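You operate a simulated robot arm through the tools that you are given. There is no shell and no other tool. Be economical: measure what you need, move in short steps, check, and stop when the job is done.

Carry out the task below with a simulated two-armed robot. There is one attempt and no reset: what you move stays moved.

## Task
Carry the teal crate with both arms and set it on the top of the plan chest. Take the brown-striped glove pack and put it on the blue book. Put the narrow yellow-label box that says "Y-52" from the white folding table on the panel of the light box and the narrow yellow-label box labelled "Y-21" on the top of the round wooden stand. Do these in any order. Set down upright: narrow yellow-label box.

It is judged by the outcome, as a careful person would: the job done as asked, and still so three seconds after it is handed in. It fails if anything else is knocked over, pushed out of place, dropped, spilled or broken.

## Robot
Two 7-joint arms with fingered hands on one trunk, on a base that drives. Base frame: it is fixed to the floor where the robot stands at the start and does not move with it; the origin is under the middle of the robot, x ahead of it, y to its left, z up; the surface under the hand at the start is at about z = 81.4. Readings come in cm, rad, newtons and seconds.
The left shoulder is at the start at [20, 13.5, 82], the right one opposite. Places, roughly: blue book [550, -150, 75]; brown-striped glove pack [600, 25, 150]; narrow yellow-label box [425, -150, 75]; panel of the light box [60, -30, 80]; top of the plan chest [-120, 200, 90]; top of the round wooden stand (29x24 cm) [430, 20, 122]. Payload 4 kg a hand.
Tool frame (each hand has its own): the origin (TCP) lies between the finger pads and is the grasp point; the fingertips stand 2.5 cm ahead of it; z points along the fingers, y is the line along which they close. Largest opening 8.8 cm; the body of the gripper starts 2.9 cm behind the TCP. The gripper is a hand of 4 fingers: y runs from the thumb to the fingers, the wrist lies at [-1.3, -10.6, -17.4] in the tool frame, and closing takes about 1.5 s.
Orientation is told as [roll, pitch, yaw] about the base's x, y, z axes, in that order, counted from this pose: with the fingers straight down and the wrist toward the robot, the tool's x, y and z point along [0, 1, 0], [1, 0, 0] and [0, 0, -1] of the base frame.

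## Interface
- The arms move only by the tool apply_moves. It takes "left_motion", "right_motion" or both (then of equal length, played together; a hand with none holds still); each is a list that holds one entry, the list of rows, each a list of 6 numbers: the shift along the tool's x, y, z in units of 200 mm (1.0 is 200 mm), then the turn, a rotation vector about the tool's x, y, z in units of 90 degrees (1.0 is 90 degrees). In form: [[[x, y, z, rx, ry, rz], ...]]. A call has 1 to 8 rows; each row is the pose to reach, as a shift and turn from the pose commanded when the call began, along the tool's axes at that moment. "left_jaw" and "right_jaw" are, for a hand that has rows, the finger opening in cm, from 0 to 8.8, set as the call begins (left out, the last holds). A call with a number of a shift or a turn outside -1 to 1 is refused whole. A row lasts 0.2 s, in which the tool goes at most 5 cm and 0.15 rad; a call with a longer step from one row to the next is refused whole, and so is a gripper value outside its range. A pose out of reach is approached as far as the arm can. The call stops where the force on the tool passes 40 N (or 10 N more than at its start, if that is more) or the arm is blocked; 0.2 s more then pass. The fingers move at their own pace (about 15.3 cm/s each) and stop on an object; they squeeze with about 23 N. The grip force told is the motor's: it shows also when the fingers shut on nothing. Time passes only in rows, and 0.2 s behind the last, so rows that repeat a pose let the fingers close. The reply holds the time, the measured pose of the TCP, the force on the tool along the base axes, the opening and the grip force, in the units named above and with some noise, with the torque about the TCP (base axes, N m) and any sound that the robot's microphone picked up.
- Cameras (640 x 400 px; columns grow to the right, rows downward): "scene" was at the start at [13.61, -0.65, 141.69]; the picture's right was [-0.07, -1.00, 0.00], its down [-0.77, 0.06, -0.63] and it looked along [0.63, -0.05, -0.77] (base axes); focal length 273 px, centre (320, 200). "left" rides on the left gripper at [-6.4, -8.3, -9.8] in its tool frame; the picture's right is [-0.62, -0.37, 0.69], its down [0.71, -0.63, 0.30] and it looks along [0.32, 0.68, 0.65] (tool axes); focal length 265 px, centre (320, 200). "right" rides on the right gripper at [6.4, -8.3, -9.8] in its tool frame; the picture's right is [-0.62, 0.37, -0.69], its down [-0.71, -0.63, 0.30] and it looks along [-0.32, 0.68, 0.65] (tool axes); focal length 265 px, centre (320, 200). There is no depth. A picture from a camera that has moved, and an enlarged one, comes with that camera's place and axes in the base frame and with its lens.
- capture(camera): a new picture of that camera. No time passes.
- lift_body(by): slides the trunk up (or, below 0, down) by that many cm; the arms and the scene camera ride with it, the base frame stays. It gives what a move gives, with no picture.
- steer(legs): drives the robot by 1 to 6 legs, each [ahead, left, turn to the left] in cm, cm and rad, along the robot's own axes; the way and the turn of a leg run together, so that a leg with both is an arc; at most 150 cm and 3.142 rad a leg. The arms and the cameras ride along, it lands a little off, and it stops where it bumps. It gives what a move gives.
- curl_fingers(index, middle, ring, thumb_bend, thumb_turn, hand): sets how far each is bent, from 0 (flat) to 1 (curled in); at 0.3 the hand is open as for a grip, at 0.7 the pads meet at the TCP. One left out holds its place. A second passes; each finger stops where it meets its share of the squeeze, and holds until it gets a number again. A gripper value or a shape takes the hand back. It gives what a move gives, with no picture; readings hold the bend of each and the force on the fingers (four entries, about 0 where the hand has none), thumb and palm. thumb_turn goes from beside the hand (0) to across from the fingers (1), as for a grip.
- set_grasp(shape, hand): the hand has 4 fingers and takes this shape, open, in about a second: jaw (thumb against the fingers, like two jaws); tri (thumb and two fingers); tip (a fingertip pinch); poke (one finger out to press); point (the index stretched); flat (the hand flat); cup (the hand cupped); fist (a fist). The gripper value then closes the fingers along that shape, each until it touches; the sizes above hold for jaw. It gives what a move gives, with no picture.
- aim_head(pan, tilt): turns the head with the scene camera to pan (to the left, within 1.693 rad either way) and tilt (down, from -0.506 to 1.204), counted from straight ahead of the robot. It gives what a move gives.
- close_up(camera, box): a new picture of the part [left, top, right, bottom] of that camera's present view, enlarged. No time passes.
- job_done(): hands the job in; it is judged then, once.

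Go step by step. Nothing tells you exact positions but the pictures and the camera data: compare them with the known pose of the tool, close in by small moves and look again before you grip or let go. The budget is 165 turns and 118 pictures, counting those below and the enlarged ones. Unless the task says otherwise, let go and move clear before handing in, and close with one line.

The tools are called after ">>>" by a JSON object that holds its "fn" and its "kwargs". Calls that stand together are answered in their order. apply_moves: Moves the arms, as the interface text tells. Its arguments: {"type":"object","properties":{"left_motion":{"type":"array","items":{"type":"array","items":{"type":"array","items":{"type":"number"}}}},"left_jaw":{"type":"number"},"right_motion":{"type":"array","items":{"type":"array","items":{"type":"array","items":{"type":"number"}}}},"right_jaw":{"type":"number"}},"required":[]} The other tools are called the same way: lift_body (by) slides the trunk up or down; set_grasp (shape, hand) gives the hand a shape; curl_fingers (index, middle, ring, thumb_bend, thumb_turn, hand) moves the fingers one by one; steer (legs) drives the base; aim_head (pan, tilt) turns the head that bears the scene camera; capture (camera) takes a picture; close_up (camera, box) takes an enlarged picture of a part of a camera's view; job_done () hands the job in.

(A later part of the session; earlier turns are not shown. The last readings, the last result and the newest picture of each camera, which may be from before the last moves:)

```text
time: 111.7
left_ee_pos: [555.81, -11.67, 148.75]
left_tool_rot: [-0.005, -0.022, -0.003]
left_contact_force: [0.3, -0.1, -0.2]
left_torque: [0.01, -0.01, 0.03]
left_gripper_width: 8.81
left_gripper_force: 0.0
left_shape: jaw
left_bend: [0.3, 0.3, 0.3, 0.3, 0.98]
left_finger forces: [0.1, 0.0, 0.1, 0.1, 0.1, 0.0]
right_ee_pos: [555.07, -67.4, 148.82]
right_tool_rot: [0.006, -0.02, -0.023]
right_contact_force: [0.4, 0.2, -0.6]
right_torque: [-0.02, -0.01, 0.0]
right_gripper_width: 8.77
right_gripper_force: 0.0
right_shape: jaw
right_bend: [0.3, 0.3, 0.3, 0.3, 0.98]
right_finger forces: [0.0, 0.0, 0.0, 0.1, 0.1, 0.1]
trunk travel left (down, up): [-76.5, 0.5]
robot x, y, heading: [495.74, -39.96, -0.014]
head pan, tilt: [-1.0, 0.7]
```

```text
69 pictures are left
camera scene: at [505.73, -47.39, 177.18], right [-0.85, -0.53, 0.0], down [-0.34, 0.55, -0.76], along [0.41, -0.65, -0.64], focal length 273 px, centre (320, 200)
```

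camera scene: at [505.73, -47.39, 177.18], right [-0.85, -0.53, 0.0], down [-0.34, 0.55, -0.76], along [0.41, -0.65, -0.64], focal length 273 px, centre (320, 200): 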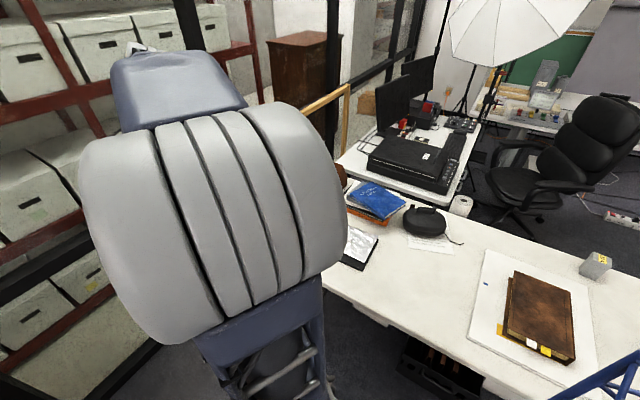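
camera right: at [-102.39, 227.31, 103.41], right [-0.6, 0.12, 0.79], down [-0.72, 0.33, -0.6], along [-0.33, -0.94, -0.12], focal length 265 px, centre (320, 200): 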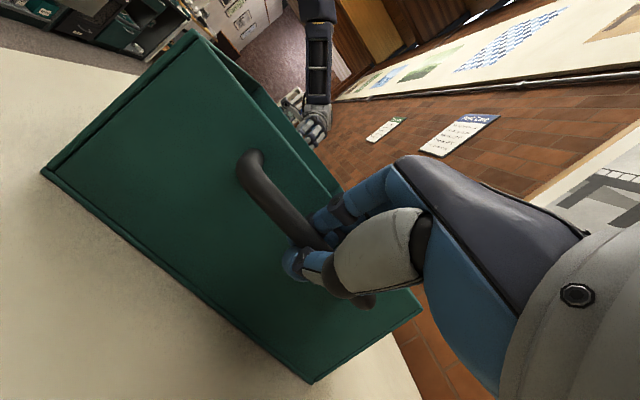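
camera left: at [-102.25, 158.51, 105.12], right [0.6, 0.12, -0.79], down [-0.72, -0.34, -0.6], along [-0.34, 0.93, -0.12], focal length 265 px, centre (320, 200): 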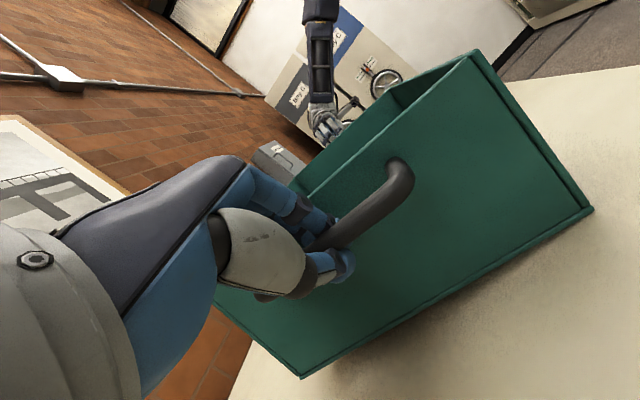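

The floor beside the bench is open and the pack's right end is reachable from there. I'll pull the right hand back, turn left about 80° and slide over.

>>> {"fn": "apply_moves", "kwargs": {"right_motion": [[[0, -0.2, 0, 0, 0, 0], [0, -0.4, 0, 0, 0, 0], [0, -0.6, 0, 0, 0, 0], [0, -0.75, 0, 0, 0, 0]]]}}

>>> {"fn": "steer", "kwargs": {"legs": [[0, 0, 1.41], [10, -69, 0]]}}

>>> {"fn": "aim_head", "kwargs": {"pan": -0.4, "tilt": 0.5}}

>>> {"fn": "capture", "kwargs": {"camera": "scene"}}

>>> {"fn": "capture", "kwargs": {"camera": "right"}}

```text
time: 112.7
left_ee_pos: [555.97, -11.74, 148.77]
left_tool_rot: [-0.002, -0.022, -0.002]
left_contact_force: [0.4, -0.5, 0.1]
left_torque: [0.01, -0.01, -0.01]
left_gripper_width: 8.78
left_gripper_force: 0.0
left_shape: jaw
left_bend: [0.3, 0.3, 0.3, 0.3, 0.98]
left_finger forces: [0.1, 0.0, 0.1, 0.1, 0.0, 0.0]
right_ee_pos: [540.21, -66.97, 148.5]
right_tool_rot: [0.005, -0.022, -0.02]
right_contact_force: [0.6, 0.4, -0.1]
right_torque: [-0.02, 0.03, 0.0]
right_gripper_width: 8.79
right_gripper_force: 0.1
right_shape: jaw
right_bend: [0.3, 0.3, 0.3, 0.3, 0.98]
right_finger forces: [0.0, 0.1, 0.0, 0.1, 0.1, 0.0]
trunk travel left (down, up): [-76.5, 0.5]
robot x, y, heading: [495.27, -40.14, -0.015]
head pan, tilt: [-1.0, 0.7]
```

```text
time: 119.9
left_ee_pos: [547.8, 21.6, 148.68]
left_tool_rot: [-0.004, -0.023, 1.392]
left_contact_force: [-0.6, 0.2, -0.2]
left_torque: [-0.01, 0.01, -0.02]
left_gripper_width: 8.8
left_gripper_force: 0.1
left_shape: jaw
left_bend: [0.3, 0.3, 0.3, 0.3, 0.98]
left_finger forces: [0.0, 0.1, 0.0, 0.0, 0.1, 0.0]
right_ee_pos: [599.51, -3.7, 148.46]
right_tool_rot: [0.005, -0.021, 1.373]
right_contact_force: [-1.0, -0.3, 0.1]
right_torque: [-0.01, -0.01, 0.03]
right_gripper_width: 8.79
right_gripper_force: 0.1
right_shape: jaw
right_bend: [0.3, 0.3, 0.3, 0.3, 0.98]
right_finger forces: [0.0, 0.0, 0.0, 0.0, 0.0, 0.1]
trunk travel left (down, up): [-76.5, 0.5]
robot x, y, heading: [565.07, -42.93, 1.377]
head pan, tilt: [-1.0, 0.7]
```

```text
time: 120.9
left_ee_pos: [547.74, 21.64, 148.7]
left_tool_rot: [-0.005, -0.022, 1.392]
left_contact_force: [-0.5, 0.8, -0.7]
left_torque: [-0.03, -0.01, 0.02]
left_gripper_width: 8.8
left_gripper_force: 0.0
left_shape: jaw
left_bend: [0.3, 0.3, 0.3, 0.3, 0.98]
left_finger forces: [0.1, 0.0, 0.0, 0.0, 0.1, 0.0]
right_ee_pos: [599.45, -3.77, 148.56]
right_tool_rot: [0.006, -0.022, 1.371]
right_contact_force: [0.9, -0.3, 0.4]
right_torque: [-0.01, 0.01, -0.03]
right_gripper_width: 8.81
right_gripper_force: 0.1
right_shape: jaw
right_bend: [0.3, 0.3, 0.3, 0.3, 0.98]
right_finger forces: [0.0, 0.0, 0.0, 0.0, 0.1, 0.0]
trunk travel left (down, up): [-76.5, 0.5]
robot x, y, heading: [564.88, -43.31, 1.38]
head pan, tilt: [-0.4, 0.499]
```

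```text
68 pictures are left
camera scene: at [571.16, -29.69, 178.95], right [0.83, -0.56, 0.0], down [-0.27, -0.4, -0.88], along [0.49, 0.73, -0.48], focal length 273 px, centre (320, 200)
```

scene: 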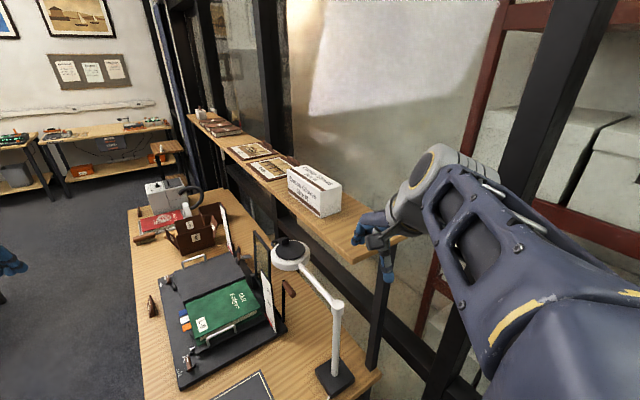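

```text
67 pictures are left
camera right: at [591.44, -10.77, 158.29], right [0.68, 0.22, 0.7], down [0.58, -0.75, -0.32], along [0.45, 0.62, -0.64], focal length 265 px, centre (320, 200)
```

right: 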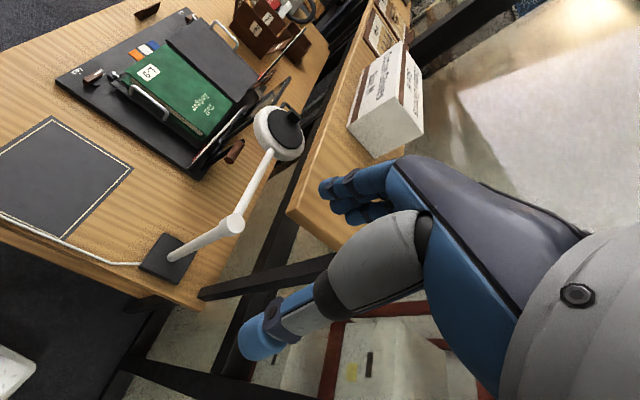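

The right hand is beside the pack's end. I'll raise it and turn it so the fingers close along x, then tilt it in from the end.

>>> {"fn": "apply_moves", "kwargs": {"right_motion": [[[0, 0, -0.06, 0, 0, 0.09], [0, 0, -0.12, 0, 0, 0.18], [0, 0, -0.18, 0, 0, 0.27], [0, 0, -0.24, 0, 0, 0.36], [0, 0, -0.3, 0, 0, 0.45], [0, 0, -0.36, 0, 0, 0.54], [0, 0, -0.36, 0, 0, 0.63], [0, 0, -0.36, 0, 0, 0.72]]]}}

>>> {"fn": "apply_moves", "kwargs": {"right_motion": [[[0, 0, 0, 0, 0, 0.08], [0, 0, 0, 0, 0, 0.152]]]}}

>>> {"fn": "apply_moves", "kwargs": {"right_motion": [[[0, 0.05, 0, 0, 0.08, 0], [0, 0.1, 0, 0, 0.16, 0], [0, 0.15, 0, 0, 0.24, 0], [0, 0.2, 0, 0, 0.32, 0], [0, 0.25, 0, 0, 0.4, 0]]]}}

>>> {"fn": "capture", "kwargs": {"camera": "scene"}}

>>> {"fn": "capture", "kwargs": {"camera": "right"}}

```text
time: 122.1
left_ee_pos: [547.72, 21.57, 148.79]
left_tool_rot: [-0.005, -0.022, 1.391]
left_contact_force: [0.0, 1.3, -0.2]
left_torque: [0.02, 0.0, 0.03]
left_gripper_width: 8.79
left_gripper_force: 0.1
left_shape: jaw
left_bend: [0.3, 0.3, 0.3, 0.3, 0.98]
left_finger forces: [0.0, 0.1, 0.0, 0.0, 0.1, 0.1]
right_ee_pos: [596.11, -0.72, 152.68]
right_tool_rot: [0.017, 0.033, 0.894]
right_contact_force: [-0.3, -0.1, -0.3]
right_torque: [-0.01, -0.05, 0.0]
right_gripper_width: 8.77
right_gripper_force: 0.1
right_shape: jaw
right_bend: [0.3, 0.3, 0.3, 0.3, 0.98]
right_finger forces: [0.0, 0.0, 0.0, 0.0, 0.0, 0.0]
trunk travel left (down, up): [-76.5, 0.5]
robot x, y, heading: [564.95, -43.45, 1.378]
head pan, tilt: [-0.4, 0.499]
stopped in row 5 (right hand): the arm was blocked; the commanded pose is now the measured one
```

```text
time: 122.9
left_ee_pos: [547.92, 21.65, 148.72]
left_tool_rot: [-0.004, -0.021, 1.392]
left_contact_force: [0.7, 1.1, 0.1]
left_torque: [0.04, 0.02, 0.0]
left_gripper_width: 8.8
left_gripper_force: 0.1
left_shape: jaw
left_bend: [0.3, 0.3, 0.3, 0.3, 0.98]
left_finger forces: [0.0, 0.0, 0.1, 0.0, 0.0, 0.0]
right_ee_pos: [593.56, 0.89, 152.38]
right_tool_rot: [0.004, 0.046, 0.761]
right_contact_force: [-0.3, -0.3, 0.0]
right_torque: [0.0, -0.01, 0.0]
right_gripper_width: 8.81
right_gripper_force: 0.0
right_shape: jaw
right_bend: [0.3, 0.3, 0.3, 0.3, 0.98]
right_finger forces: [0.0, 0.0, 0.0, 0.0, 0.0, 0.0]
trunk travel left (down, up): [-76.5, 0.5]
robot x, y, heading: [565.09, -42.97, 1.382]
head pan, tilt: [-0.4, 0.499]
stopped in row 2 (right hand): the arm was blocked; the commanded pose is now the measured one
```

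```text
time: 124.1
left_ee_pos: [547.88, 21.53, 148.75]
left_tool_rot: [-0.003, -0.023, 1.394]
left_contact_force: [-0.7, -0.3, 0.1]
left_torque: [-0.02, 0.01, 0.0]
left_gripper_width: 8.79
left_gripper_force: 0.0
left_shape: jaw
left_bend: [0.3, 0.3, 0.3, 0.3, 0.98]
left_finger forces: [0.1, 0.0, 0.0, 0.0, 0.1, 0.1]
right_ee_pos: [597.22, 4.18, 152.13]
right_tool_rot: [0.635, 0.046, 0.755]
right_contact_force: [0.2, -0.2, 0.1]
right_torque: [-0.01, 0.0, -0.02]
right_gripper_width: 8.79
right_gripper_force: 0.1
right_shape: jaw
right_bend: [0.3, 0.3, 0.3, 0.3, 0.98]
right_finger forces: [0.0, 0.0, 0.1, 0.0, 0.2, 0.1]
trunk travel left (down, up): [-76.5, 0.5]
robot x, y, heading: [564.92, -42.91, 1.375]
head pan, tilt: [-0.4, 0.499]
```

```text
66 pictures are left
camera scene: at [571.14, -29.69, 178.95], right [0.83, -0.56, 0.0], down [-0.27, -0.4, -0.88], along [0.49, 0.73, -0.48], focal length 273 px, centre (320, 200)
```

scene: 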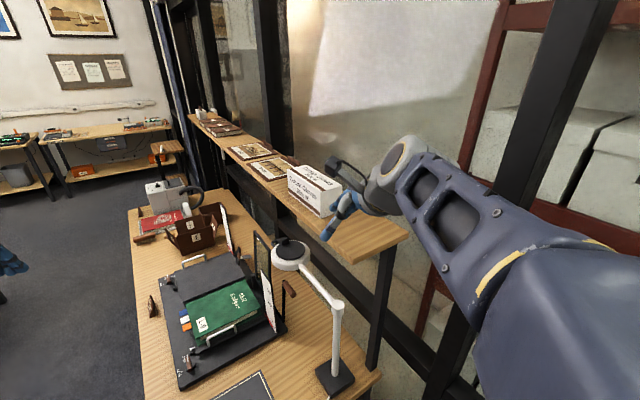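

```text
65 pictures are left
camera right: at [591.99, -1.52, 164.29], right [0.9, -0.41, 0.17], down [-0.21, -0.74, -0.64], along [0.39, 0.54, -0.75], focal length 265 px, centre (320, 200)
```

right: 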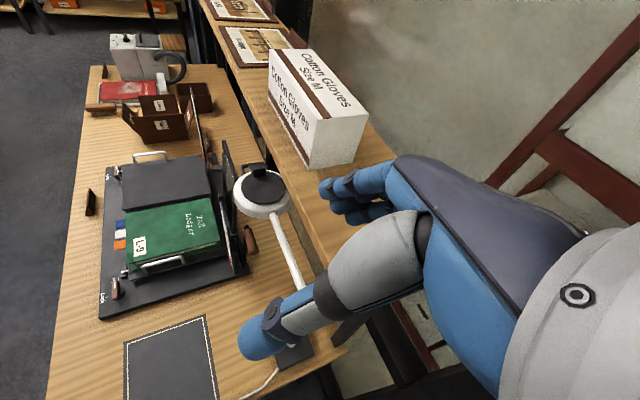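

The right wrist is at its limit there. The left hand can take this grip with its wrist outward, so I'll bring the right hand back and lower it out of the way.

>>> {"fn": "apply_moves", "kwargs": {"right_motion": [[[0.06, -0.05, -0.08, 0, -0.08, 0], [0.12, -0.1, -0.16, 0, -0.16, 0], [0.12, -0.15, -0.16, 0, -0.24, 0], [0.12, -0.2, -0.16, 0, -0.32, 0], [0.12, -0.25, -0.16, 0, -0.4, 0]]]}}

>>> {"fn": "apply_moves", "kwargs": {"right_motion": [[[0, 0, 0, 0, 0, -0.08], [0, 0, 0, 0, 0, -0.16], [0, 0, 0, 0, 0, -0.24], [0, 0, 0, 0, 0, -0.32], [0, 0, 0, 0, 0, -0.39]]]}}

```text
time: 125.3
left_ee_pos: [547.81, 21.52, 148.64]
left_tool_rot: [-0.004, -0.022, 1.391]
left_contact_force: [-0.5, -0.2, 0.0]
left_torque: [-0.03, 0.0, -0.01]
left_gripper_width: 8.78
left_gripper_force: 0.1
left_shape: jaw
left_bend: [0.3, 0.3, 0.3, 0.3, 0.98]
left_finger forces: [0.0, 0.0, 0.0, 0.1, 0.1, 0.0]
right_ee_pos: [593.73, 1.06, 156.27]
right_tool_rot: [0.004, 0.044, 0.753]
right_contact_force: [0.5, 0.3, 0.6]
right_torque: [0.03, -0.03, 0.02]
right_gripper_width: 8.8
right_gripper_force: 0.0
right_shape: jaw
right_bend: [0.3, 0.3, 0.3, 0.3, 0.98]
right_finger forces: [0.1, 0.0, 0.1, 0.0, 0.1, 0.1]
trunk travel left (down, up): [-76.5, 0.5]
robot x, y, heading: [564.78, -43.07, 1.386]
head pan, tilt: [-0.4, 0.499]
```

```text
time: 126.5
left_ee_pos: [547.73, 21.53, 148.79]
left_tool_rot: [-0.004, -0.023, 1.394]
left_contact_force: [-0.3, 0.7, 0.1]
left_torque: [-0.02, 0.02, 0.0]
left_gripper_width: 8.81
left_gripper_force: 0.1
left_shape: jaw
left_bend: [0.3, 0.3, 0.3, 0.3, 0.98]
left_finger forces: [0.0, 0.0, 0.0, 0.0, 0.0, 0.0]
right_ee_pos: [593.72, 1.07, 156.36]
right_tool_rot: [0.032, 0.035, 1.369]
right_contact_force: [-0.4, 0.2, 0.9]
right_torque: [-0.03, 0.02, 0.0]
right_gripper_width: 8.81
right_gripper_force: 0.2
right_shape: jaw
right_bend: [0.3, 0.3, 0.3, 0.3, 0.98]
right_finger forces: [0.0, 0.1, 0.1, 0.0, 0.0, 0.0]
trunk travel left (down, up): [-76.5, 0.5]
robot x, y, heading: [565.16, -42.95, 1.378]
head pan, tilt: [-0.4, 0.499]
```

>>> {"fn": "apply_moves", "kwargs": {"right_motion": [[[0, -0.2, 0, 0, 0, 0], [0, -0.4, 0.05, 0, 0, 0], [0, -0.5, 0.25, 0, 0, 0], [0, -0.5, 0.45, 0, 0, 0], [0, -0.5, 0.65, 0, 0, 0], [0, -0.5, 0.85, 0, 0, 0], [0, -0.5, 1.0, 0, 0, 0]]]}}

>>> {"fn": "apply_moves", "kwargs": {"right_motion": [[[0, 0, 0.2, 0, 0, 0], [0, 0, 0.4, 0, 0, 0], [0, 0, 0.55, 0, 0, 0]]]}}

>>> {"fn": "steer", "kwargs": {"legs": [[0, -10, 0]]}}

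>>> {"fn": "capture", "kwargs": {"camera": "scene"}}

```text
time: 128.1
left_ee_pos: [547.75, 21.64, 148.77]
left_tool_rot: [-0.004, -0.022, 1.393]
left_contact_force: [0.1, -0.6, 0.7]
left_torque: [-0.02, 0.03, 0.03]
left_gripper_width: 8.77
left_gripper_force: 0.0
left_shape: jaw
left_bend: [0.3, 0.3, 0.3, 0.3, 0.98]
left_finger forces: [0.1, 0.0, 0.0, 0.0, 0.0, 0.1]
right_ee_pos: [591.42, -8.98, 137.56]
right_tool_rot: [0.032, 0.034, 1.368]
right_contact_force: [0.0, 0.2, -0.4]
right_torque: [-0.03, 0.0, -0.04]
right_gripper_width: 8.76
right_gripper_force: 0.1
right_shape: jaw
right_bend: [0.3, 0.3, 0.3, 0.3, 0.98]
right_finger forces: [0.1, 0.0, 0.0, 0.0, 0.1, 0.1]
right hand out of reach, approached as far as the arm can: row 7
trunk travel left (down, up): [-76.5, 0.5]
robot x, y, heading: [564.85, -43.21, 1.382]
head pan, tilt: [-0.4, 0.499]
```

```text
time: 128.9
left_ee_pos: [547.6, 21.5, 148.8]
left_tool_rot: [-0.003, -0.024, 1.392]
left_contact_force: [-0.4, -0.7, -0.3]
left_torque: [0.0, -0.04, 0.02]
left_gripper_width: 8.79
left_gripper_force: 0.0
left_shape: jaw
left_bend: [0.3, 0.3, 0.3, 0.3, 0.98]
left_finger forces: [0.0, 0.0, 0.0, 0.1, 0.0, 0.0]
right_ee_pos: [595.26, -5.76, 134.45]
right_tool_rot: [0.033, 0.035, 1.367]
right_contact_force: [0.3, -0.1, 1.0]
right_torque: [0.0, -0.02, -0.01]
right_gripper_width: 8.79
right_gripper_force: 0.0
right_shape: jaw
right_bend: [0.3, 0.3, 0.3, 0.3, 0.98]
right_finger forces: [0.0, 0.0, 0.0, 0.0, 0.0, 0.0]
right hand out of reach, approached as far as the arm can: row 1, 2, 3
trunk travel left (down, up): [-76.5, 0.5]
robot x, y, heading: [565.15, -43.01, 1.377]
head pan, tilt: [-0.4, 0.499]
```

```text
time: 130.0
left_ee_pos: [557.71, 19.58, 148.74]
left_tool_rot: [-0.003, -0.023, 1.393]
left_contact_force: [0.6, 0.5, -0.5]
left_torque: [0.0, 0.01, -0.02]
left_gripper_width: 8.8
left_gripper_force: 0.1
left_shape: jaw
left_bend: [0.3, 0.3, 0.3, 0.3, 0.98]
left_finger forces: [0.1, 0.0, 0.0, 0.0, 0.0, 0.1]
right_ee_pos: [605.26, -7.7, 134.5]
right_tool_rot: [0.032, 0.035, 1.368]
right_contact_force: [0.1, 0.8, -0.8]
right_torque: [0.0, 0.01, -0.02]
right_gripper_width: 8.79
right_gripper_force: 0.1
right_shape: jaw
right_bend: [0.3, 0.3, 0.3, 0.3, 0.98]
right_finger forces: [0.1, 0.1, 0.1, 0.0, 0.0, 0.0]
trunk travel left (down, up): [-76.5, 0.5]
robot x, y, heading: [575.03, -44.81, 1.382]
head pan, tilt: [-0.4, 0.499]
```

```text
64 pictures are left
camera scene: at [581.03, -31.58, 178.95], right [0.83, -0.56, 0.0], down [-0.27, -0.4, -0.88], along [0.49, 0.73, -0.48], focal length 273 px, centre (320, 200)
```

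scene: 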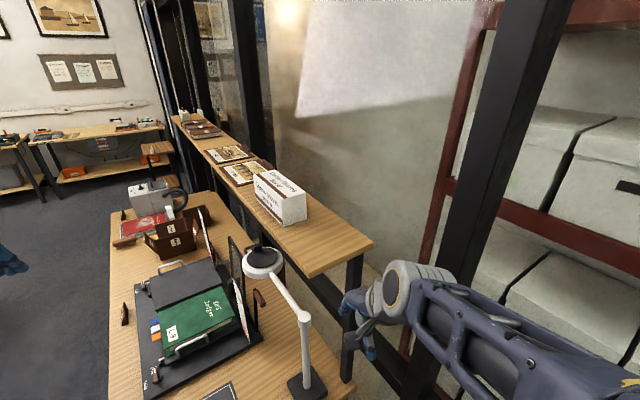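

The way is free. Now I'll turn the left hand so that its fingers close along x, wrist toward -x.

>>> {"fn": "apply_moves", "kwargs": {"left_motion": [[[0, 0, -0.05, 0, 0, 0.09], [0, 0, -0.1, 0, 0, 0.18], [0, 0, -0.15, 0, 0, 0.27], [0, 0, -0.2, 0, 0, 0.36], [0, 0, -0.25, 0, 0, 0.45], [0, 0, -0.25, 0, 0, 0.54], [0, 0, -0.25, 0, 0, 0.63], [0, 0, -0.25, 0, 0, 0.72]]]}}

>>> {"fn": "apply_moves", "kwargs": {"left_motion": [[[0, 0, 0, 0, 0, 0.08], [0, 0, 0, 0, 0, 0.167]]]}}

>>> {"fn": "apply_moves", "kwargs": {"left_motion": [[[-0.15, 0.1, 0, 0, 0.09, 0], [-0.3, 0.3, 0, 0, 0.18, 0], [-0.45, 0.5, 0, 0, 0.27, 0], [-0.45, 0.7, 0, 0, 0.36, 0], [-0.45, 0.9, 0, 0, 0.45, 0], [-0.45, 1.0, 0, 0, 0.5, 0]]]}}

>>> {"fn": "capture", "kwargs": {"camera": "scene"}}

>>> {"fn": "capture", "kwargs": {"camera": "left"}}

```text
time: 131.8
left_ee_pos: [557.71, 19.72, 153.69]
left_tool_rot: [0.019, -0.012, 0.26]
left_contact_force: [-0.2, -0.5, -0.5]
left_torque: [0.02, 0.01, -0.02]
left_gripper_width: 8.79
left_gripper_force: 0.1
left_shape: jaw
left_bend: [0.3, 0.3, 0.3, 0.3, 0.98]
left_finger forces: [0.0, 0.0, 0.1, 0.0, 0.0, 0.0]
right_ee_pos: [605.21, -7.7, 134.46]
right_tool_rot: [0.03, 0.036, 1.368]
right_contact_force: [-0.8, -0.6, 0.4]
right_torque: [-0.05, 0.0, -0.03]
right_gripper_width: 8.81
right_gripper_force: 0.1
right_shape: jaw
right_bend: [0.3, 0.3, 0.3, 0.3, 0.98]
right_finger forces: [0.0, 0.1, 0.1, 0.0, 0.0, 0.0]
trunk travel left (down, up): [-76.5, 0.5]
robot x, y, heading: [575.03, -45.1, 1.381]
head pan, tilt: [-0.4, 0.499]
```

```text
time: 132.4
left_ee_pos: [557.61, 19.63, 153.72]
left_tool_rot: [0.022, -0.008, -0.001]
left_contact_force: [0.0, 0.0, 0.2]
left_torque: [0.02, 0.04, 0.0]
left_gripper_width: 8.8
left_gripper_force: 0.0
left_shape: jaw
left_bend: [0.3, 0.3, 0.3, 0.3, 0.98]
left_finger forces: [0.0, 0.0, 0.1, 0.0, 0.1, 0.0]
right_ee_pos: [605.22, -7.71, 134.49]
right_tool_rot: [0.031, 0.034, 1.368]
right_contact_force: [-0.5, 0.3, -0.6]
right_torque: [0.04, 0.02, -0.03]
right_gripper_width: 8.81
right_gripper_force: 0.1
right_shape: jaw
right_bend: [0.3, 0.3, 0.3, 0.3, 0.98]
right_finger forces: [0.1, 0.0, 0.0, 0.0, 0.0, 0.1]
trunk travel left (down, up): [-76.5, 0.5]
robot x, y, heading: [574.97, -44.83, 1.382]
head pan, tilt: [-0.4, 0.499]
```

```text
time: 133.8
left_ee_pos: [577.55, 10.49, 153.71]
left_tool_rot: [0.807, -0.008, -0.002]
left_contact_force: [0.0, 1.0, -0.1]
left_torque: [-0.02, 0.03, -0.01]
left_gripper_width: 8.78
left_gripper_force: 0.0
left_shape: jaw
left_bend: [0.3, 0.3, 0.3, 0.3, 0.98]
left_finger forces: [0.0, 0.0, 0.0, 0.1, 0.0, 0.0]
right_ee_pos: [605.23, -7.72, 134.51]
right_tool_rot: [0.032, 0.035, 1.368]
right_contact_force: [0.6, 0.2, 0.6]
right_torque: [0.03, 0.03, 0.01]
right_gripper_width: 8.8
right_gripper_force: 0.1
right_shape: jaw
right_bend: [0.3, 0.3, 0.3, 0.3, 0.98]
right_finger forces: [0.0, 0.1, 0.1, 0.0, 0.1, 0.0]
trunk travel left (down, up): [-76.5, 0.5]
robot x, y, heading: [574.81, -44.87, 1.38]
head pan, tilt: [-0.4, 0.499]
```

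```text
63 pictures are left
camera scene: at [581.06, -31.58, 178.95], right [0.83, -0.56, 0.0], down [-0.27, -0.4, -0.88], along [0.49, 0.73, -0.48], focal length 273 px, centre (320, 200)
```

scene: 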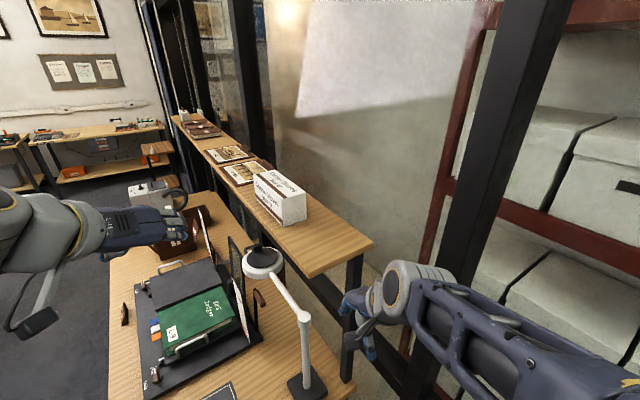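

```text
62 pictures are left
camera left: at [569.15, -1.1, 155.77], right [-0.36, 0.07, -0.93], down [-0.63, 0.71, 0.3], along [0.69, 0.7, -0.21], focal length 265 px, centre (320, 200)
```

left: 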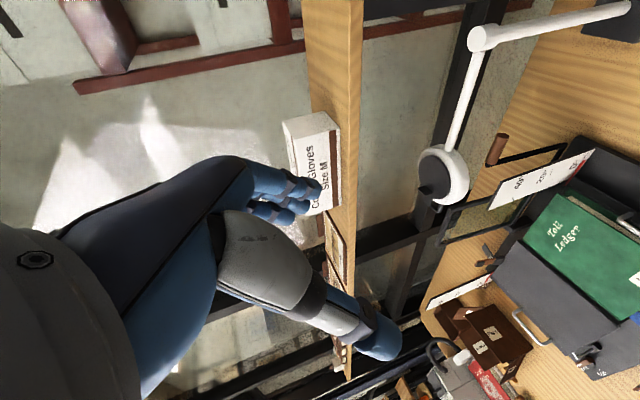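

The left hand is oriented well. I'll move it in front of the pack's end, straddling it in x.

>>> {"fn": "apply_moves", "kwargs": {"left_motion": [[[0, 0.2, 0, 0, 0, 0], [0, 0.4, 0, 0, 0, 0], [0, 0.6, 0, 0, 0, 0], [0, 0.8, 0, 0, 0, 0], [0, 0.9, 0, 0, 0, 0]]]}}

>>> {"fn": "apply_moves", "kwargs": {"left_motion": [[[0.02, 0.15, 0, 0, 0, 0], [0.06, 0.3, 0, 0, 0, 0], [0.1, 0.45, 0.05, 0, 0, 0], [0.15, 0.58, 0.1, 0, 0, 0], [0.185, 0.633, 0.135, 0, 0, 0]]]}}

>>> {"fn": "close_up", "kwargs": {"camera": "scene", "box": [200, 100, 440, 300]}}

>>> {"fn": "capture", "kwargs": {"camera": "left"}}

```text
time: 135.0
left_ee_pos: [595.69, 10.57, 153.82]
left_tool_rot: [0.808, -0.009, -0.002]
left_contact_force: [1.2, 0.1, -0.6]
left_torque: [-0.05, -0.01, -0.01]
left_gripper_width: 8.8
left_gripper_force: 0.0
left_shape: jaw
left_bend: [0.3, 0.3, 0.3, 0.3, 0.98]
left_finger forces: [0.0, 0.1, 0.0, 0.1, 0.0, 0.0]
right_ee_pos: [605.3, -7.77, 134.55]
right_tool_rot: [0.032, 0.034, 1.369]
right_contact_force: [-1.0, -0.7, -0.3]
right_torque: [0.03, 0.0, -0.02]
right_gripper_width: 8.81
right_gripper_force: 0.0
right_shape: jaw
right_bend: [0.3, 0.3, 0.3, 0.3, 0.98]
right_finger forces: [0.1, 0.0, 0.0, 0.0, 0.1, 0.0]
trunk travel left (down, up): [-76.5, 0.5]
robot x, y, heading: [575.04, -45.23, 1.383]
head pan, tilt: [-0.4, 0.499]
```

```text
time: 136.2
left_ee_pos: [608.27, 15.02, 154.62]
left_tool_rot: [0.806, -0.01, 0.002]
left_contact_force: [-1.0, -0.6, -0.1]
left_torque: [0.0, 0.03, -0.02]
left_gripper_width: 8.81
left_gripper_force: 0.1
left_shape: jaw
left_bend: [0.3, 0.3, 0.3, 0.3, 0.98]
left_finger forces: [0.0, 0.1, 0.1, 0.1, 0.0, 0.0]
right_ee_pos: [605.24, -7.69, 134.52]
right_tool_rot: [0.032, 0.034, 1.368]
right_contact_force: [0.1, -0.9, 0.3]
right_torque: [-0.01, 0.01, 0.0]
right_gripper_width: 8.78
right_gripper_force: 0.1
right_shape: jaw
right_bend: [0.3, 0.3, 0.3, 0.3, 0.98]
right_finger forces: [0.0, 0.0, 0.1, 0.0, 0.1, 0.0]
trunk travel left (down, up): [-76.5, 0.5]
robot x, y, heading: [574.72, -45.12, 1.377]
head pan, tilt: [-0.4, 0.499]
```

```text
2.00 times, centred on (320, 200) of scene
camera zoom: at [581.06, -31.6, 178.95], right [0.83, -0.56, 0.0], down [-0.27, -0.4, -0.88], along [0.49, 0.73, -0.48], focal length 547 px, centre (320, 200)
```

zoom: 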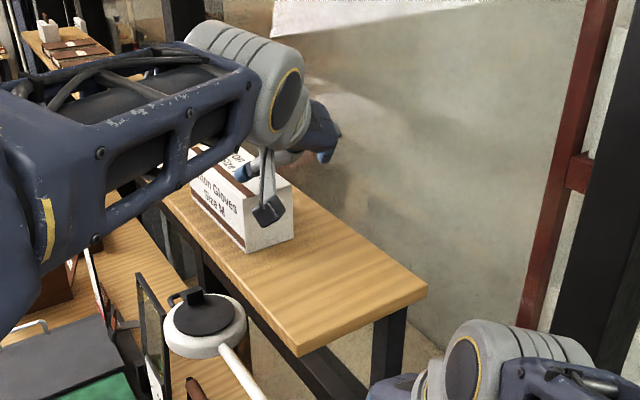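

```text
60 pictures are left
camera left: at [599.81, 3.37, 156.82], right [-0.36, 0.07, -0.93], down [-0.63, 0.71, 0.3], along [0.69, 0.7, -0.21], focal length 265 px, centre (320, 200)
```

left: 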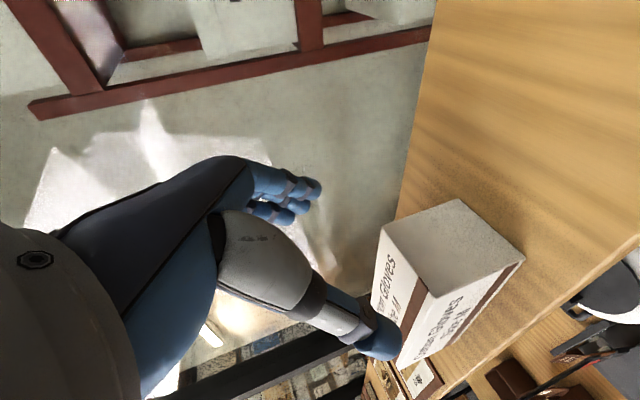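

Camera geometry agrees: the pack spans x 605.5–611.3 with its end at y≈20.5. I'll slide in along the tool axis.

>>> {"fn": "apply_moves", "kwargs": {"left_motion": [[[0, 0.005, 0.1, 0, 0, 0], [0, 0.005, 0.2, 0, 0, 0], [0, 0.005, 0.3, 0, 0, 0], [0, 0.005, 0.4, 0, 0, 0]]]}}

>>> {"fn": "capture", "kwargs": {"camera": "left"}}

>>> {"fn": "close_up", "kwargs": {"camera": "scene", "box": [200, 100, 440, 300]}}

```text
time: 137.2
left_ee_pos: [608.39, 20.91, 149.04]
left_tool_rot: [0.806, -0.007, 0.0]
left_contact_force: [0.4, 0.2, 0.1]
left_torque: [0.03, 0.01, 0.02]
left_gripper_width: 8.79
left_gripper_force: 0.0
left_shape: jaw
left_bend: [0.3, 0.3, 0.3, 0.3, 0.98]
left_finger forces: [0.1, 0.1, 0.0, 0.1, 0.0, 0.0]
right_ee_pos: [605.2, -7.88, 134.43]
right_tool_rot: [0.032, 0.034, 1.369]
right_contact_force: [-0.1, 0.3, 0.4]
right_torque: [0.02, -0.02, 0.03]
right_gripper_width: 8.8
right_gripper_force: 0.0
right_shape: jaw
right_bend: [0.3, 0.3, 0.3, 0.3, 0.98]
right_finger forces: [0.0, 0.1, 0.1, 0.0, 0.0, 0.1]
trunk travel left (down, up): [-76.5, 0.5]
robot x, y, heading: [574.82, -45.32, 1.381]
head pan, tilt: [-0.4, 0.499]
```

```text
59 pictures are left
camera left: at [599.94, 9.18, 151.21], right [-0.36, 0.07, -0.93], down [-0.63, 0.71, 0.3], along [0.69, 0.7, -0.21], focal length 265 px, centre (320, 200)
```

left: 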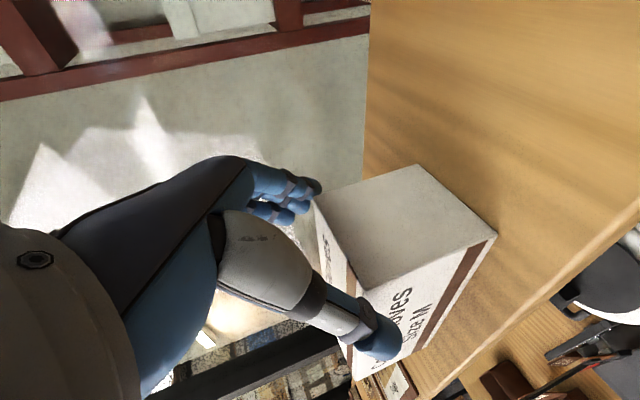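

```text
2.00 times, centred on (320, 200) of scene
camera zoom: at [581.07, -31.61, 178.95], right [0.83, -0.56, 0.0], down [-0.27, -0.4, -0.88], along [0.49, 0.73, -0.48], focal length 547 px, centre (320, 200)
```

zoom: 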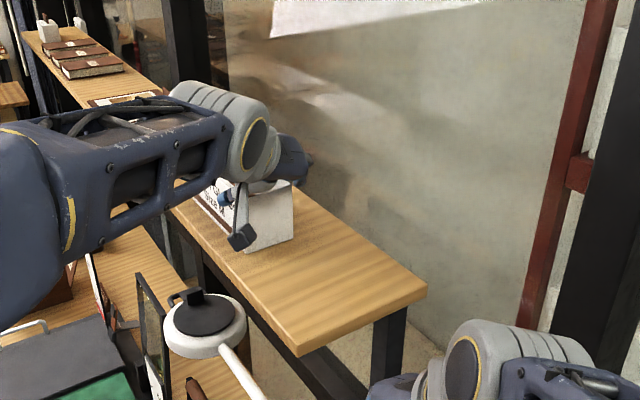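

Thumb in front, fingers behind the pack. I'll advance 2.6 cm more so the palm stays clear of the edge, then close.

>>> {"fn": "apply_moves", "kwargs": {"left_motion": [[[0, 0, 0.07, 0, 0, 0], [0, 0, 0.13, 0, 0, 0]]]}}

>>> {"fn": "apply_moves", "kwargs": {"left_motion": [[[0, 0, 0, 0, 0, 0], [0, 0, 0, 0, 0, 0], [0, 0, 0, 0, 0, 0], [0, 0, 0, 0, 0, 0], [0, 0, 0, 0, 0, 0], [0, 0, 0, 0, 0, 0], [0, 0, 0, 0, 0, 0]]], "left_jaw": 2}}

>>> {"fn": "capture", "kwargs": {"camera": "left"}}

```text
time: 137.8
left_ee_pos: [608.57, 22.66, 147.62]
left_tool_rot: [0.81, -0.014, -0.002]
left_contact_force: [0.3, -4.6, 9.4]
left_torque: [-0.12, -0.09, -0.02]
left_gripper_width: 8.79
left_gripper_force: 0.0
left_shape: jaw
left_bend: [0.29, 0.3, 0.3, 0.29, 0.98]
left_finger forces: [5.9, 0.0, 0.0, 0.1, 2.6, 0.0]
right_ee_pos: [605.24, -7.84, 134.57]
right_tool_rot: [0.033, 0.036, 1.369]
right_contact_force: [-0.1, -0.1, 0.4]
right_torque: [0.0, 0.03, 0.01]
right_gripper_width: 8.77
right_gripper_force: 0.1
right_shape: jaw
right_bend: [0.3, 0.3, 0.3, 0.3, 0.98]
right_finger forces: [0.0, 0.1, 0.0, 0.0, 0.0, 0.0]
trunk travel left (down, up): [-76.5, 0.5]
robot x, y, heading: [574.75, -44.81, 1.378]
head pan, tilt: [-0.4, 0.499]
```

```text
time: 139.4
left_ee_pos: [608.45, 22.51, 147.53]
left_tool_rot: [0.808, -0.01, -0.002]
left_contact_force: [2.5, -6.0, 15.4]
left_torque: [0.11, -0.29, -0.34]
left_gripper_width: 6.64
left_gripper_force: 23.2
left_shape: jaw
left_bend: [0.28, 0.36, 0.33, 0.5, 1.0]
left_finger forces: [18.5, 11.1, 3.7, 0.0, 29.8, 0.0]
right_ee_pos: [605.23, -7.79, 134.54]
right_tool_rot: [0.031, 0.034, 1.367]
right_contact_force: [0.6, -0.3, 0.0]
right_torque: [0.01, 0.0, -0.01]
right_gripper_width: 8.79
right_gripper_force: 0.0
right_shape: jaw
right_bend: [0.3, 0.3, 0.3, 0.3, 0.98]
right_finger forces: [0.1, 0.0, 0.1, 0.0, 0.1, 0.0]
trunk travel left (down, up): [-76.5, 0.5]
robot x, y, heading: [575.03, -45.11, 1.379]
head pan, tilt: [-0.4, 0.499]
```

```text
57 pictures are left
camera left: at [599.96, 10.96, 149.55], right [-0.36, 0.07, -0.93], down [-0.63, 0.71, 0.3], along [0.69, 0.7, -0.21], focal length 265 px, centre (320, 200)
```

left: 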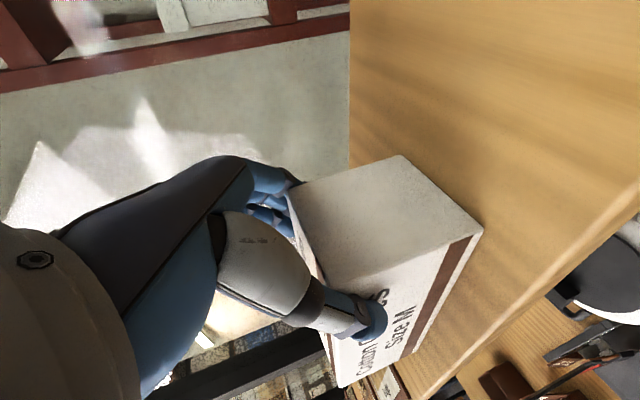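

The pack is gripped. I'll lift it a little to test.

>>> {"fn": "apply_moves", "kwargs": {"left_motion": [[[0.036, 0, -0.035, 0, 0, 0], [0.09, 0, -0.086, 0, 0, 0], [0.144, 0, -0.138, 0, 0, 0], [0.216, 0, -0.207, 0, 0, 0]]]}}

>>> {"fn": "close_up", "kwargs": {"camera": "scene", "box": [200, 100, 440, 300]}}

>>> {"fn": "capture", "kwargs": {"camera": "left"}}

```text
time: 140.4
left_ee_pos: [608.34, 22.87, 153.23]
left_tool_rot: [0.806, -0.007, 0.0]
left_contact_force: [0.3, -0.3, -2.0]
left_torque: [-0.13, 0.03, -0.04]
left_gripper_width: 6.62
left_gripper_force: 23.0
left_shape: jaw
left_bend: [0.28, 0.38, 0.37, 0.5, 0.97]
left_finger forces: [14.6, 10.1, 4.7, 0.0, 27.6, 0.1]
right_ee_pos: [605.36, -7.76, 134.52]
right_tool_rot: [0.031, 0.035, 1.368]
right_contact_force: [-0.3, -0.4, 0.3]
right_torque: [0.03, -0.02, -0.02]
right_gripper_width: 8.76
right_gripper_force: 0.0
right_shape: jaw
right_bend: [0.3, 0.3, 0.3, 0.3, 0.98]
right_finger forces: [0.1, 0.1, 0.0, 0.0, 0.0, 0.1]
trunk travel left (down, up): [-76.5, 0.5]
robot x, y, heading: [575.06, -45.19, 1.382]
head pan, tilt: [-0.4, 0.499]
```

```text
2.00 times, centred on (320, 200) of scene
camera zoom: at [581.07, -31.58, 178.94], right [0.83, -0.56, 0.0], down [-0.27, -0.4, -0.88], along [0.49, 0.73, -0.48], focal length 547 px, centre (320, 200)
```

zoom: 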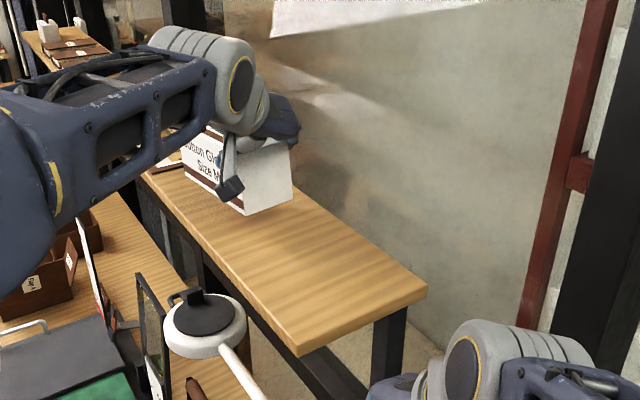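

```text
55 pictures are left
camera left: at [599.95, 11.1, 155.46], right [-0.36, 0.07, -0.93], down [-0.63, 0.71, 0.3], along [0.69, 0.7, -0.21], focal length 265 px, centre (320, 200)
```

left: 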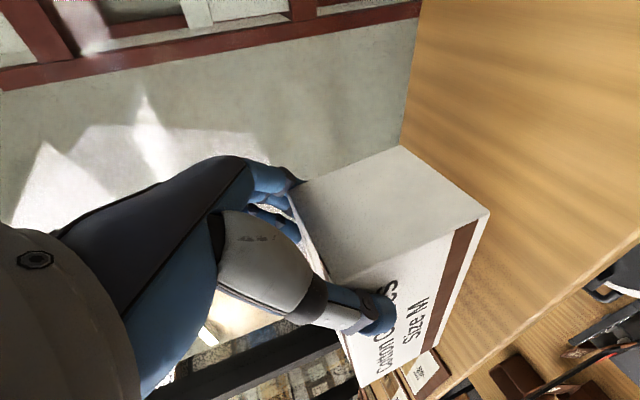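

The pack is off the shelf and steady. I'll slide away from the wall and turn left round to face the white table.

>>> {"fn": "steer", "kwargs": {"legs": [[-12.5, 38, 0], [0, 10, 0], [0, 0, 1.6], [0, 0, 1.7]]}}

>>> {"fn": "aim_head", "kwargs": {"pan": 0.1, "tilt": 0.65}}

>>> {"fn": "capture", "kwargs": {"camera": "scene"}}

>>> {"fn": "capture", "kwargs": {"camera": "left"}}

```text
time: 151.7
left_ee_pos: [503.03, -120.34, 153.27]
left_tool_rot: [0.807, -0.008, -2.986]
left_contact_force: [-0.6, 0.0, -1.0]
left_torque: [0.12, 0.05, -0.03]
left_gripper_width: 6.55
left_gripper_force: 23.2
left_shape: jaw
left_bend: [0.28, 0.38, 0.38, 0.51, 0.97]
left_finger forces: [13.5, 9.6, 3.6, 0.1, 25.9, 0.0]
right_ee_pos: [501.27, -89.75, 134.49]
right_tool_rot: [0.031, 0.035, -1.614]
right_contact_force: [0.2, 0.5, -0.6]
right_torque: [0.01, 0.01, 0.0]
right_gripper_width: 8.78
right_gripper_force: 0.0
right_shape: jaw
right_bend: [0.3, 0.3, 0.3, 0.3, 0.98]
right_finger forces: [0.0, 0.0, 0.1, 0.1, 0.1, 0.0]
trunk travel left (down, up): [-76.5, 0.5]
robot x, y, heading: [525.62, -48.16, -1.603]
head pan, tilt: [-0.4, 0.499]
```

```text
time: 152.6
left_ee_pos: [502.92, -120.19, 153.26]
left_tool_rot: [0.806, -0.007, -2.982]
left_contact_force: [0.3, 0.6, -2.6]
left_torque: [0.15, -0.01, -0.01]
left_gripper_width: 6.6
left_gripper_force: 22.9
left_shape: jaw
left_bend: [0.28, 0.38, 0.38, 0.51, 0.97]
left_finger forces: [13.3, 9.6, 3.5, 0.0, 25.9, 0.0]
right_ee_pos: [501.32, -89.8, 134.48]
right_tool_rot: [0.031, 0.035, -1.614]
right_contact_force: [0.3, 0.4, -0.3]
right_torque: [0.0, 0.02, -0.01]
right_gripper_width: 8.79
right_gripper_force: 0.1
right_shape: jaw
right_bend: [0.3, 0.3, 0.3, 0.3, 0.98]
right_finger forces: [0.0, 0.1, 0.0, 0.0, 0.0, 0.0]
trunk travel left (down, up): [-76.5, 0.5]
robot x, y, heading: [525.3, -48.41, -1.601]
head pan, tilt: [0.099, 0.649]
```

```text
54 pictures are left
camera scene: at [525.84, -62.92, 177.61], right [-1.0, -0.07, 0.0], down [-0.04, 0.6, -0.8], along [0.05, -0.79, -0.6], focal length 273 px, centre (320, 200)
```

scene: 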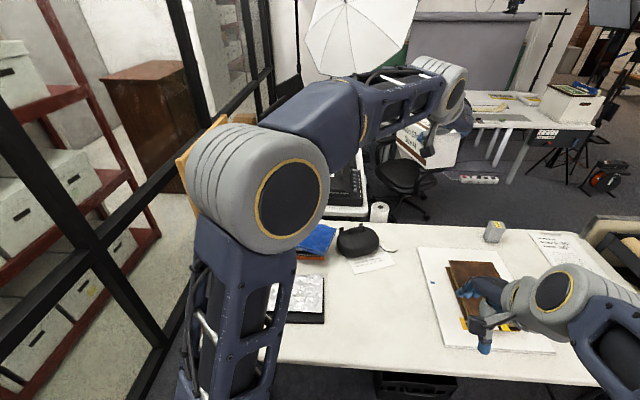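

```text
53 pictures are left
camera left: at [509.34, -107.71, 155.47], right [0.37, -0.01, -0.93], down [0.74, -0.61, 0.3], along [-0.57, -0.8, -0.21], focal length 265 px, centre (320, 200)
```

left: 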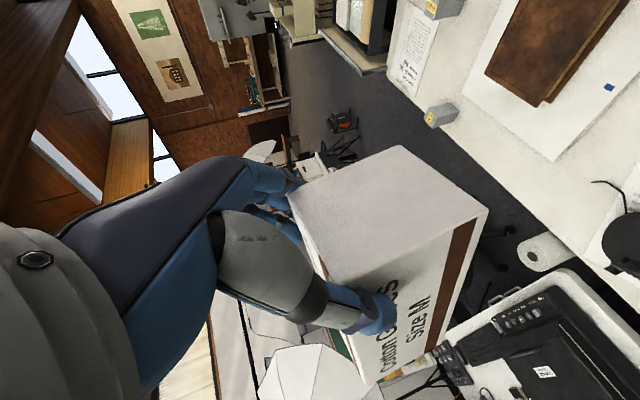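

The table edge is at y≈-104 and the blue book's centre is near (539, -159). I'll shift the robot left and forward so the pack comes near the book, then look.

>>> {"fn": "steer", "kwargs": {"legs": [[0, 22, 0], [14, 0, 0.03]]}}

>>> {"fn": "apply_moves", "kwargs": {"left_motion": [[[0, -0.15, 0, 0, 0, 0], [0, -0.3, 0, 0, 0, 0], [0, -0.45, 0, 0, 0, 0], [0, -0.6, 0, 0, 0, 0]]]}}

>>> {"fn": "capture", "kwargs": {"camera": "left"}}

>>> {"fn": "capture", "kwargs": {"camera": "scene"}}

>>> {"fn": "capture", "kwargs": {"camera": "right"}}

```text
time: 155.2
left_ee_pos: [527.1, -135.71, 153.43]
left_tool_rot: [0.807, -0.006, -2.954]
left_contact_force: [-0.6, 0.3, -2.0]
left_torque: [0.11, 0.02, 0.01]
left_gripper_width: 6.56
left_gripper_force: 22.4
left_shape: jaw
left_bend: [0.28, 0.38, 0.38, 0.51, 0.97]
left_finger forces: [13.4, 9.5, 3.6, 0.1, 25.9, 0.0]
right_ee_pos: [524.32, -105.29, 134.55]
right_tool_rot: [0.031, 0.034, -1.583]
right_contact_force: [0.5, 1.0, 0.7]
right_torque: [-0.03, -0.02, -0.01]
right_gripper_width: 8.79
right_gripper_force: 0.1
right_shape: jaw
right_bend: [0.3, 0.3, 0.3, 0.3, 0.98]
right_finger forces: [0.0, 0.0, 0.1, 0.1, 0.0, 0.0]
trunk travel left (down, up): [-76.5, 0.5]
robot x, y, heading: [547.04, -62.85, -1.57]
head pan, tilt: [0.099, 0.649]
```

```text
time: 156.2
left_ee_pos: [538.71, -133.59, 153.17]
left_tool_rot: [0.806, -0.008, -2.955]
left_contact_force: [-0.4, 0.4, -2.5]
left_torque: [0.16, 0.04, 0.01]
left_gripper_width: 6.58
left_gripper_force: 23.4
left_shape: jaw
left_bend: [0.28, 0.38, 0.38, 0.51, 0.97]
left_finger forces: [13.6, 9.6, 3.6, 0.0, 26.1, 0.0]
right_ee_pos: [524.38, -105.23, 134.42]
right_tool_rot: [0.031, 0.035, -1.584]
right_contact_force: [0.5, 0.1, 0.2]
right_torque: [-0.04, 0.0, 0.0]
right_gripper_width: 8.79
right_gripper_force: 0.0
right_shape: jaw
right_bend: [0.3, 0.3, 0.3, 0.3, 0.98]
right_finger forces: [0.0, 0.1, 0.0, 0.0, 0.0, 0.0]
trunk travel left (down, up): [-76.5, 0.5]
robot x, y, heading: [547.21, -62.81, -1.568]
head pan, tilt: [0.099, 0.649]
```

```text
52 pictures are left
camera left: at [544.63, -120.73, 155.38], right [0.37, 0.0, -0.93], down [0.75, -0.58, 0.3], along [-0.54, -0.81, -0.21], focal length 265 px, centre (320, 200)
```

left: 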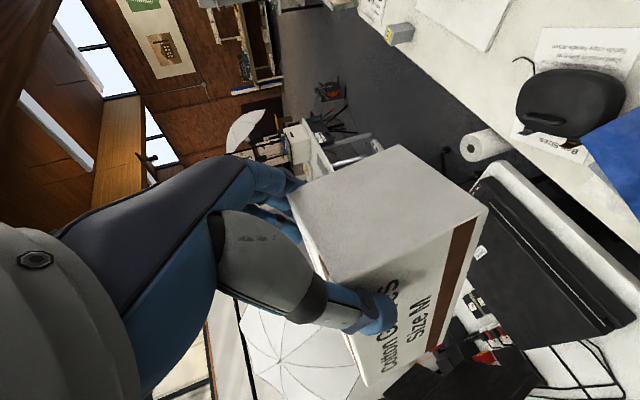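

```text
51 pictures are left
camera scene: at [547.96, -77.67, 177.61], right [-0.99, -0.1, 0.0], down [-0.06, 0.6, -0.8], along [0.08, -0.79, -0.6], focal length 273 px, centre (320, 200)
```

scene: 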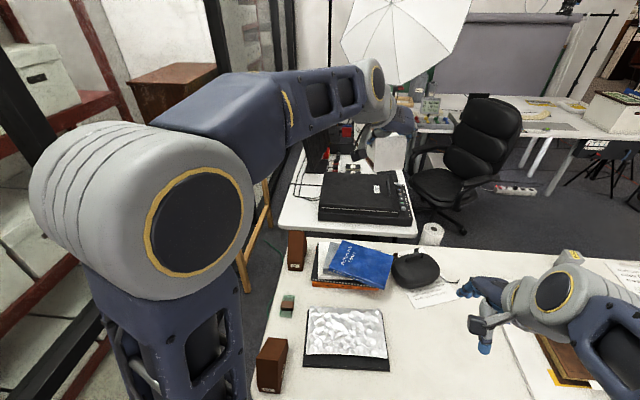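

```text
50 pictures are left
camera right: at [530.5, -97.34, 144.88], right [-0.65, -0.38, 0.66], down [-0.7, 0.65, -0.3], along [-0.31, -0.66, -0.69], focal length 265 px, centre (320, 200)
```

right: 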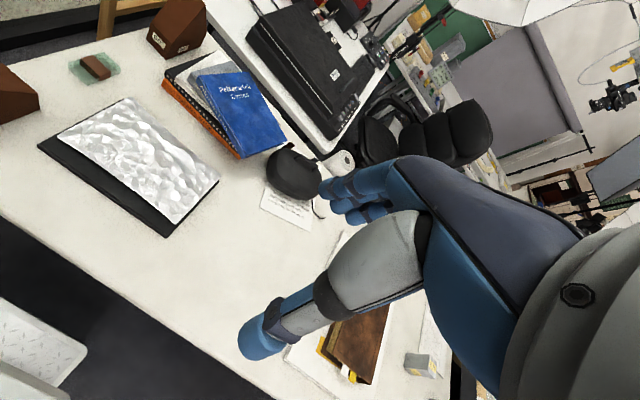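

Two views agree: the book top is at z≈83, centred at (538.5, -157.7), about 23×19 cm. I'll lower the trunk and reach the pack over it.

>>> {"fn": "lift_body", "kwargs": {"by": -35}}

>>> {"fn": "apply_moves", "kwargs": {"left_motion": [[[0, 0.05, 0.15, 0, 0, 0], [0, 0.1, 0.3, 0, 0, 0], [-0.02, 0.15, 0.45, 0, 0, 0], [-0.04, 0.2, 0.6, 0, 0, 0], [-0.06, 0.237, 0.8, 0, 0, 0]]]}}

>>> {"fn": "capture", "kwargs": {"camera": "scene"}}

>>> {"fn": "capture", "kwargs": {"camera": "left"}}

```text
time: 159.6
left_ee_pos: [538.7, -133.53, 118.15]
left_tool_rot: [0.806, -0.008, -2.951]
left_contact_force: [-0.4, 0.4, -2.5]
left_torque: [0.18, 0.06, 0.0]
left_gripper_width: 6.58
left_gripper_force: 22.8
left_shape: jaw
left_bend: [0.28, 0.38, 0.38, 0.51, 0.97]
left_finger forces: [13.5, 9.6, 3.7, 0.1, 26.1, 0.1]
right_ee_pos: [524.33, -105.17, 99.45]
right_tool_rot: [0.032, 0.035, -1.584]
right_contact_force: [0.0, 0.2, 0.9]
right_torque: [-0.01, 0.01, 0.03]
right_gripper_width: 8.77
right_gripper_force: 0.1
right_shape: jaw
right_bend: [0.3, 0.3, 0.3, 0.3, 0.98]
right_finger forces: [0.0, 0.1, 0.1, 0.0, 0.1, 0.1]
trunk travel left (down, up): [-41.5, 35.5]
robot x, y, heading: [547.55, -63.16, -1.571]
head pan, tilt: [0.099, 0.649]
```

```text
time: 160.8
left_ee_pos: [536.06, -144.89, 106.35]
left_tool_rot: [0.804, -0.008, -2.951]
left_contact_force: [-0.2, -0.5, -1.2]
left_torque: [0.14, 0.03, 0.03]
left_gripper_width: 6.59
left_gripper_force: 23.4
left_shape: jaw
left_bend: [0.28, 0.38, 0.38, 0.51, 0.97]
left_finger forces: [13.6, 9.6, 3.6, 0.0, 26.0, 0.0]
right_ee_pos: [524.46, -105.12, 99.61]
right_tool_rot: [0.032, 0.034, -1.581]
right_contact_force: [0.2, 0.4, -0.5]
right_torque: [0.02, -0.04, 0.0]
right_gripper_width: 8.77
right_gripper_force: 0.1
right_shape: jaw
right_bend: [0.3, 0.3, 0.3, 0.3, 0.98]
right_finger forces: [0.0, 0.0, 0.0, 0.0, 0.0, 0.0]
trunk travel left (down, up): [-41.5, 35.5]
robot x, y, heading: [547.22, -62.79, -1.573]
head pan, tilt: [0.099, 0.649]
```

```text
49 pictures are left
camera scene: at [547.99, -77.62, 142.62], right [-0.99, -0.1, 0.0], down [-0.06, 0.6, -0.8], along [0.08, -0.79, -0.6], focal length 273 px, centre (320, 200)
```

scene: 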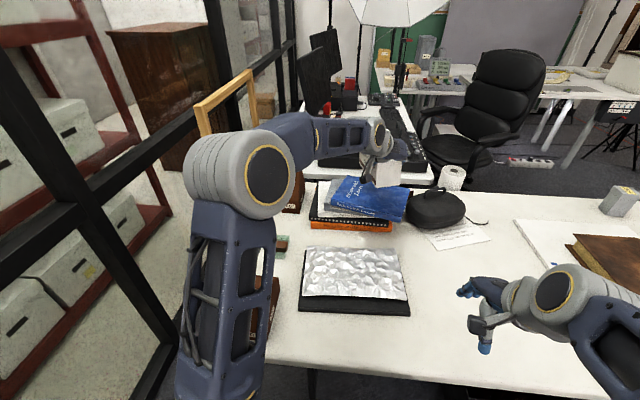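

```text
48 pictures are left
camera left: at [541.97, -132.13, 108.43], right [0.37, 0.0, -0.93], down [0.76, -0.58, 0.3], along [-0.54, -0.81, -0.21], focal length 265 px, centre (320, 200)
```

left: 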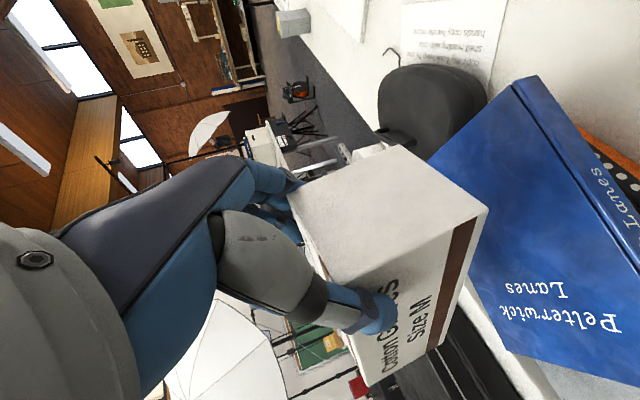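

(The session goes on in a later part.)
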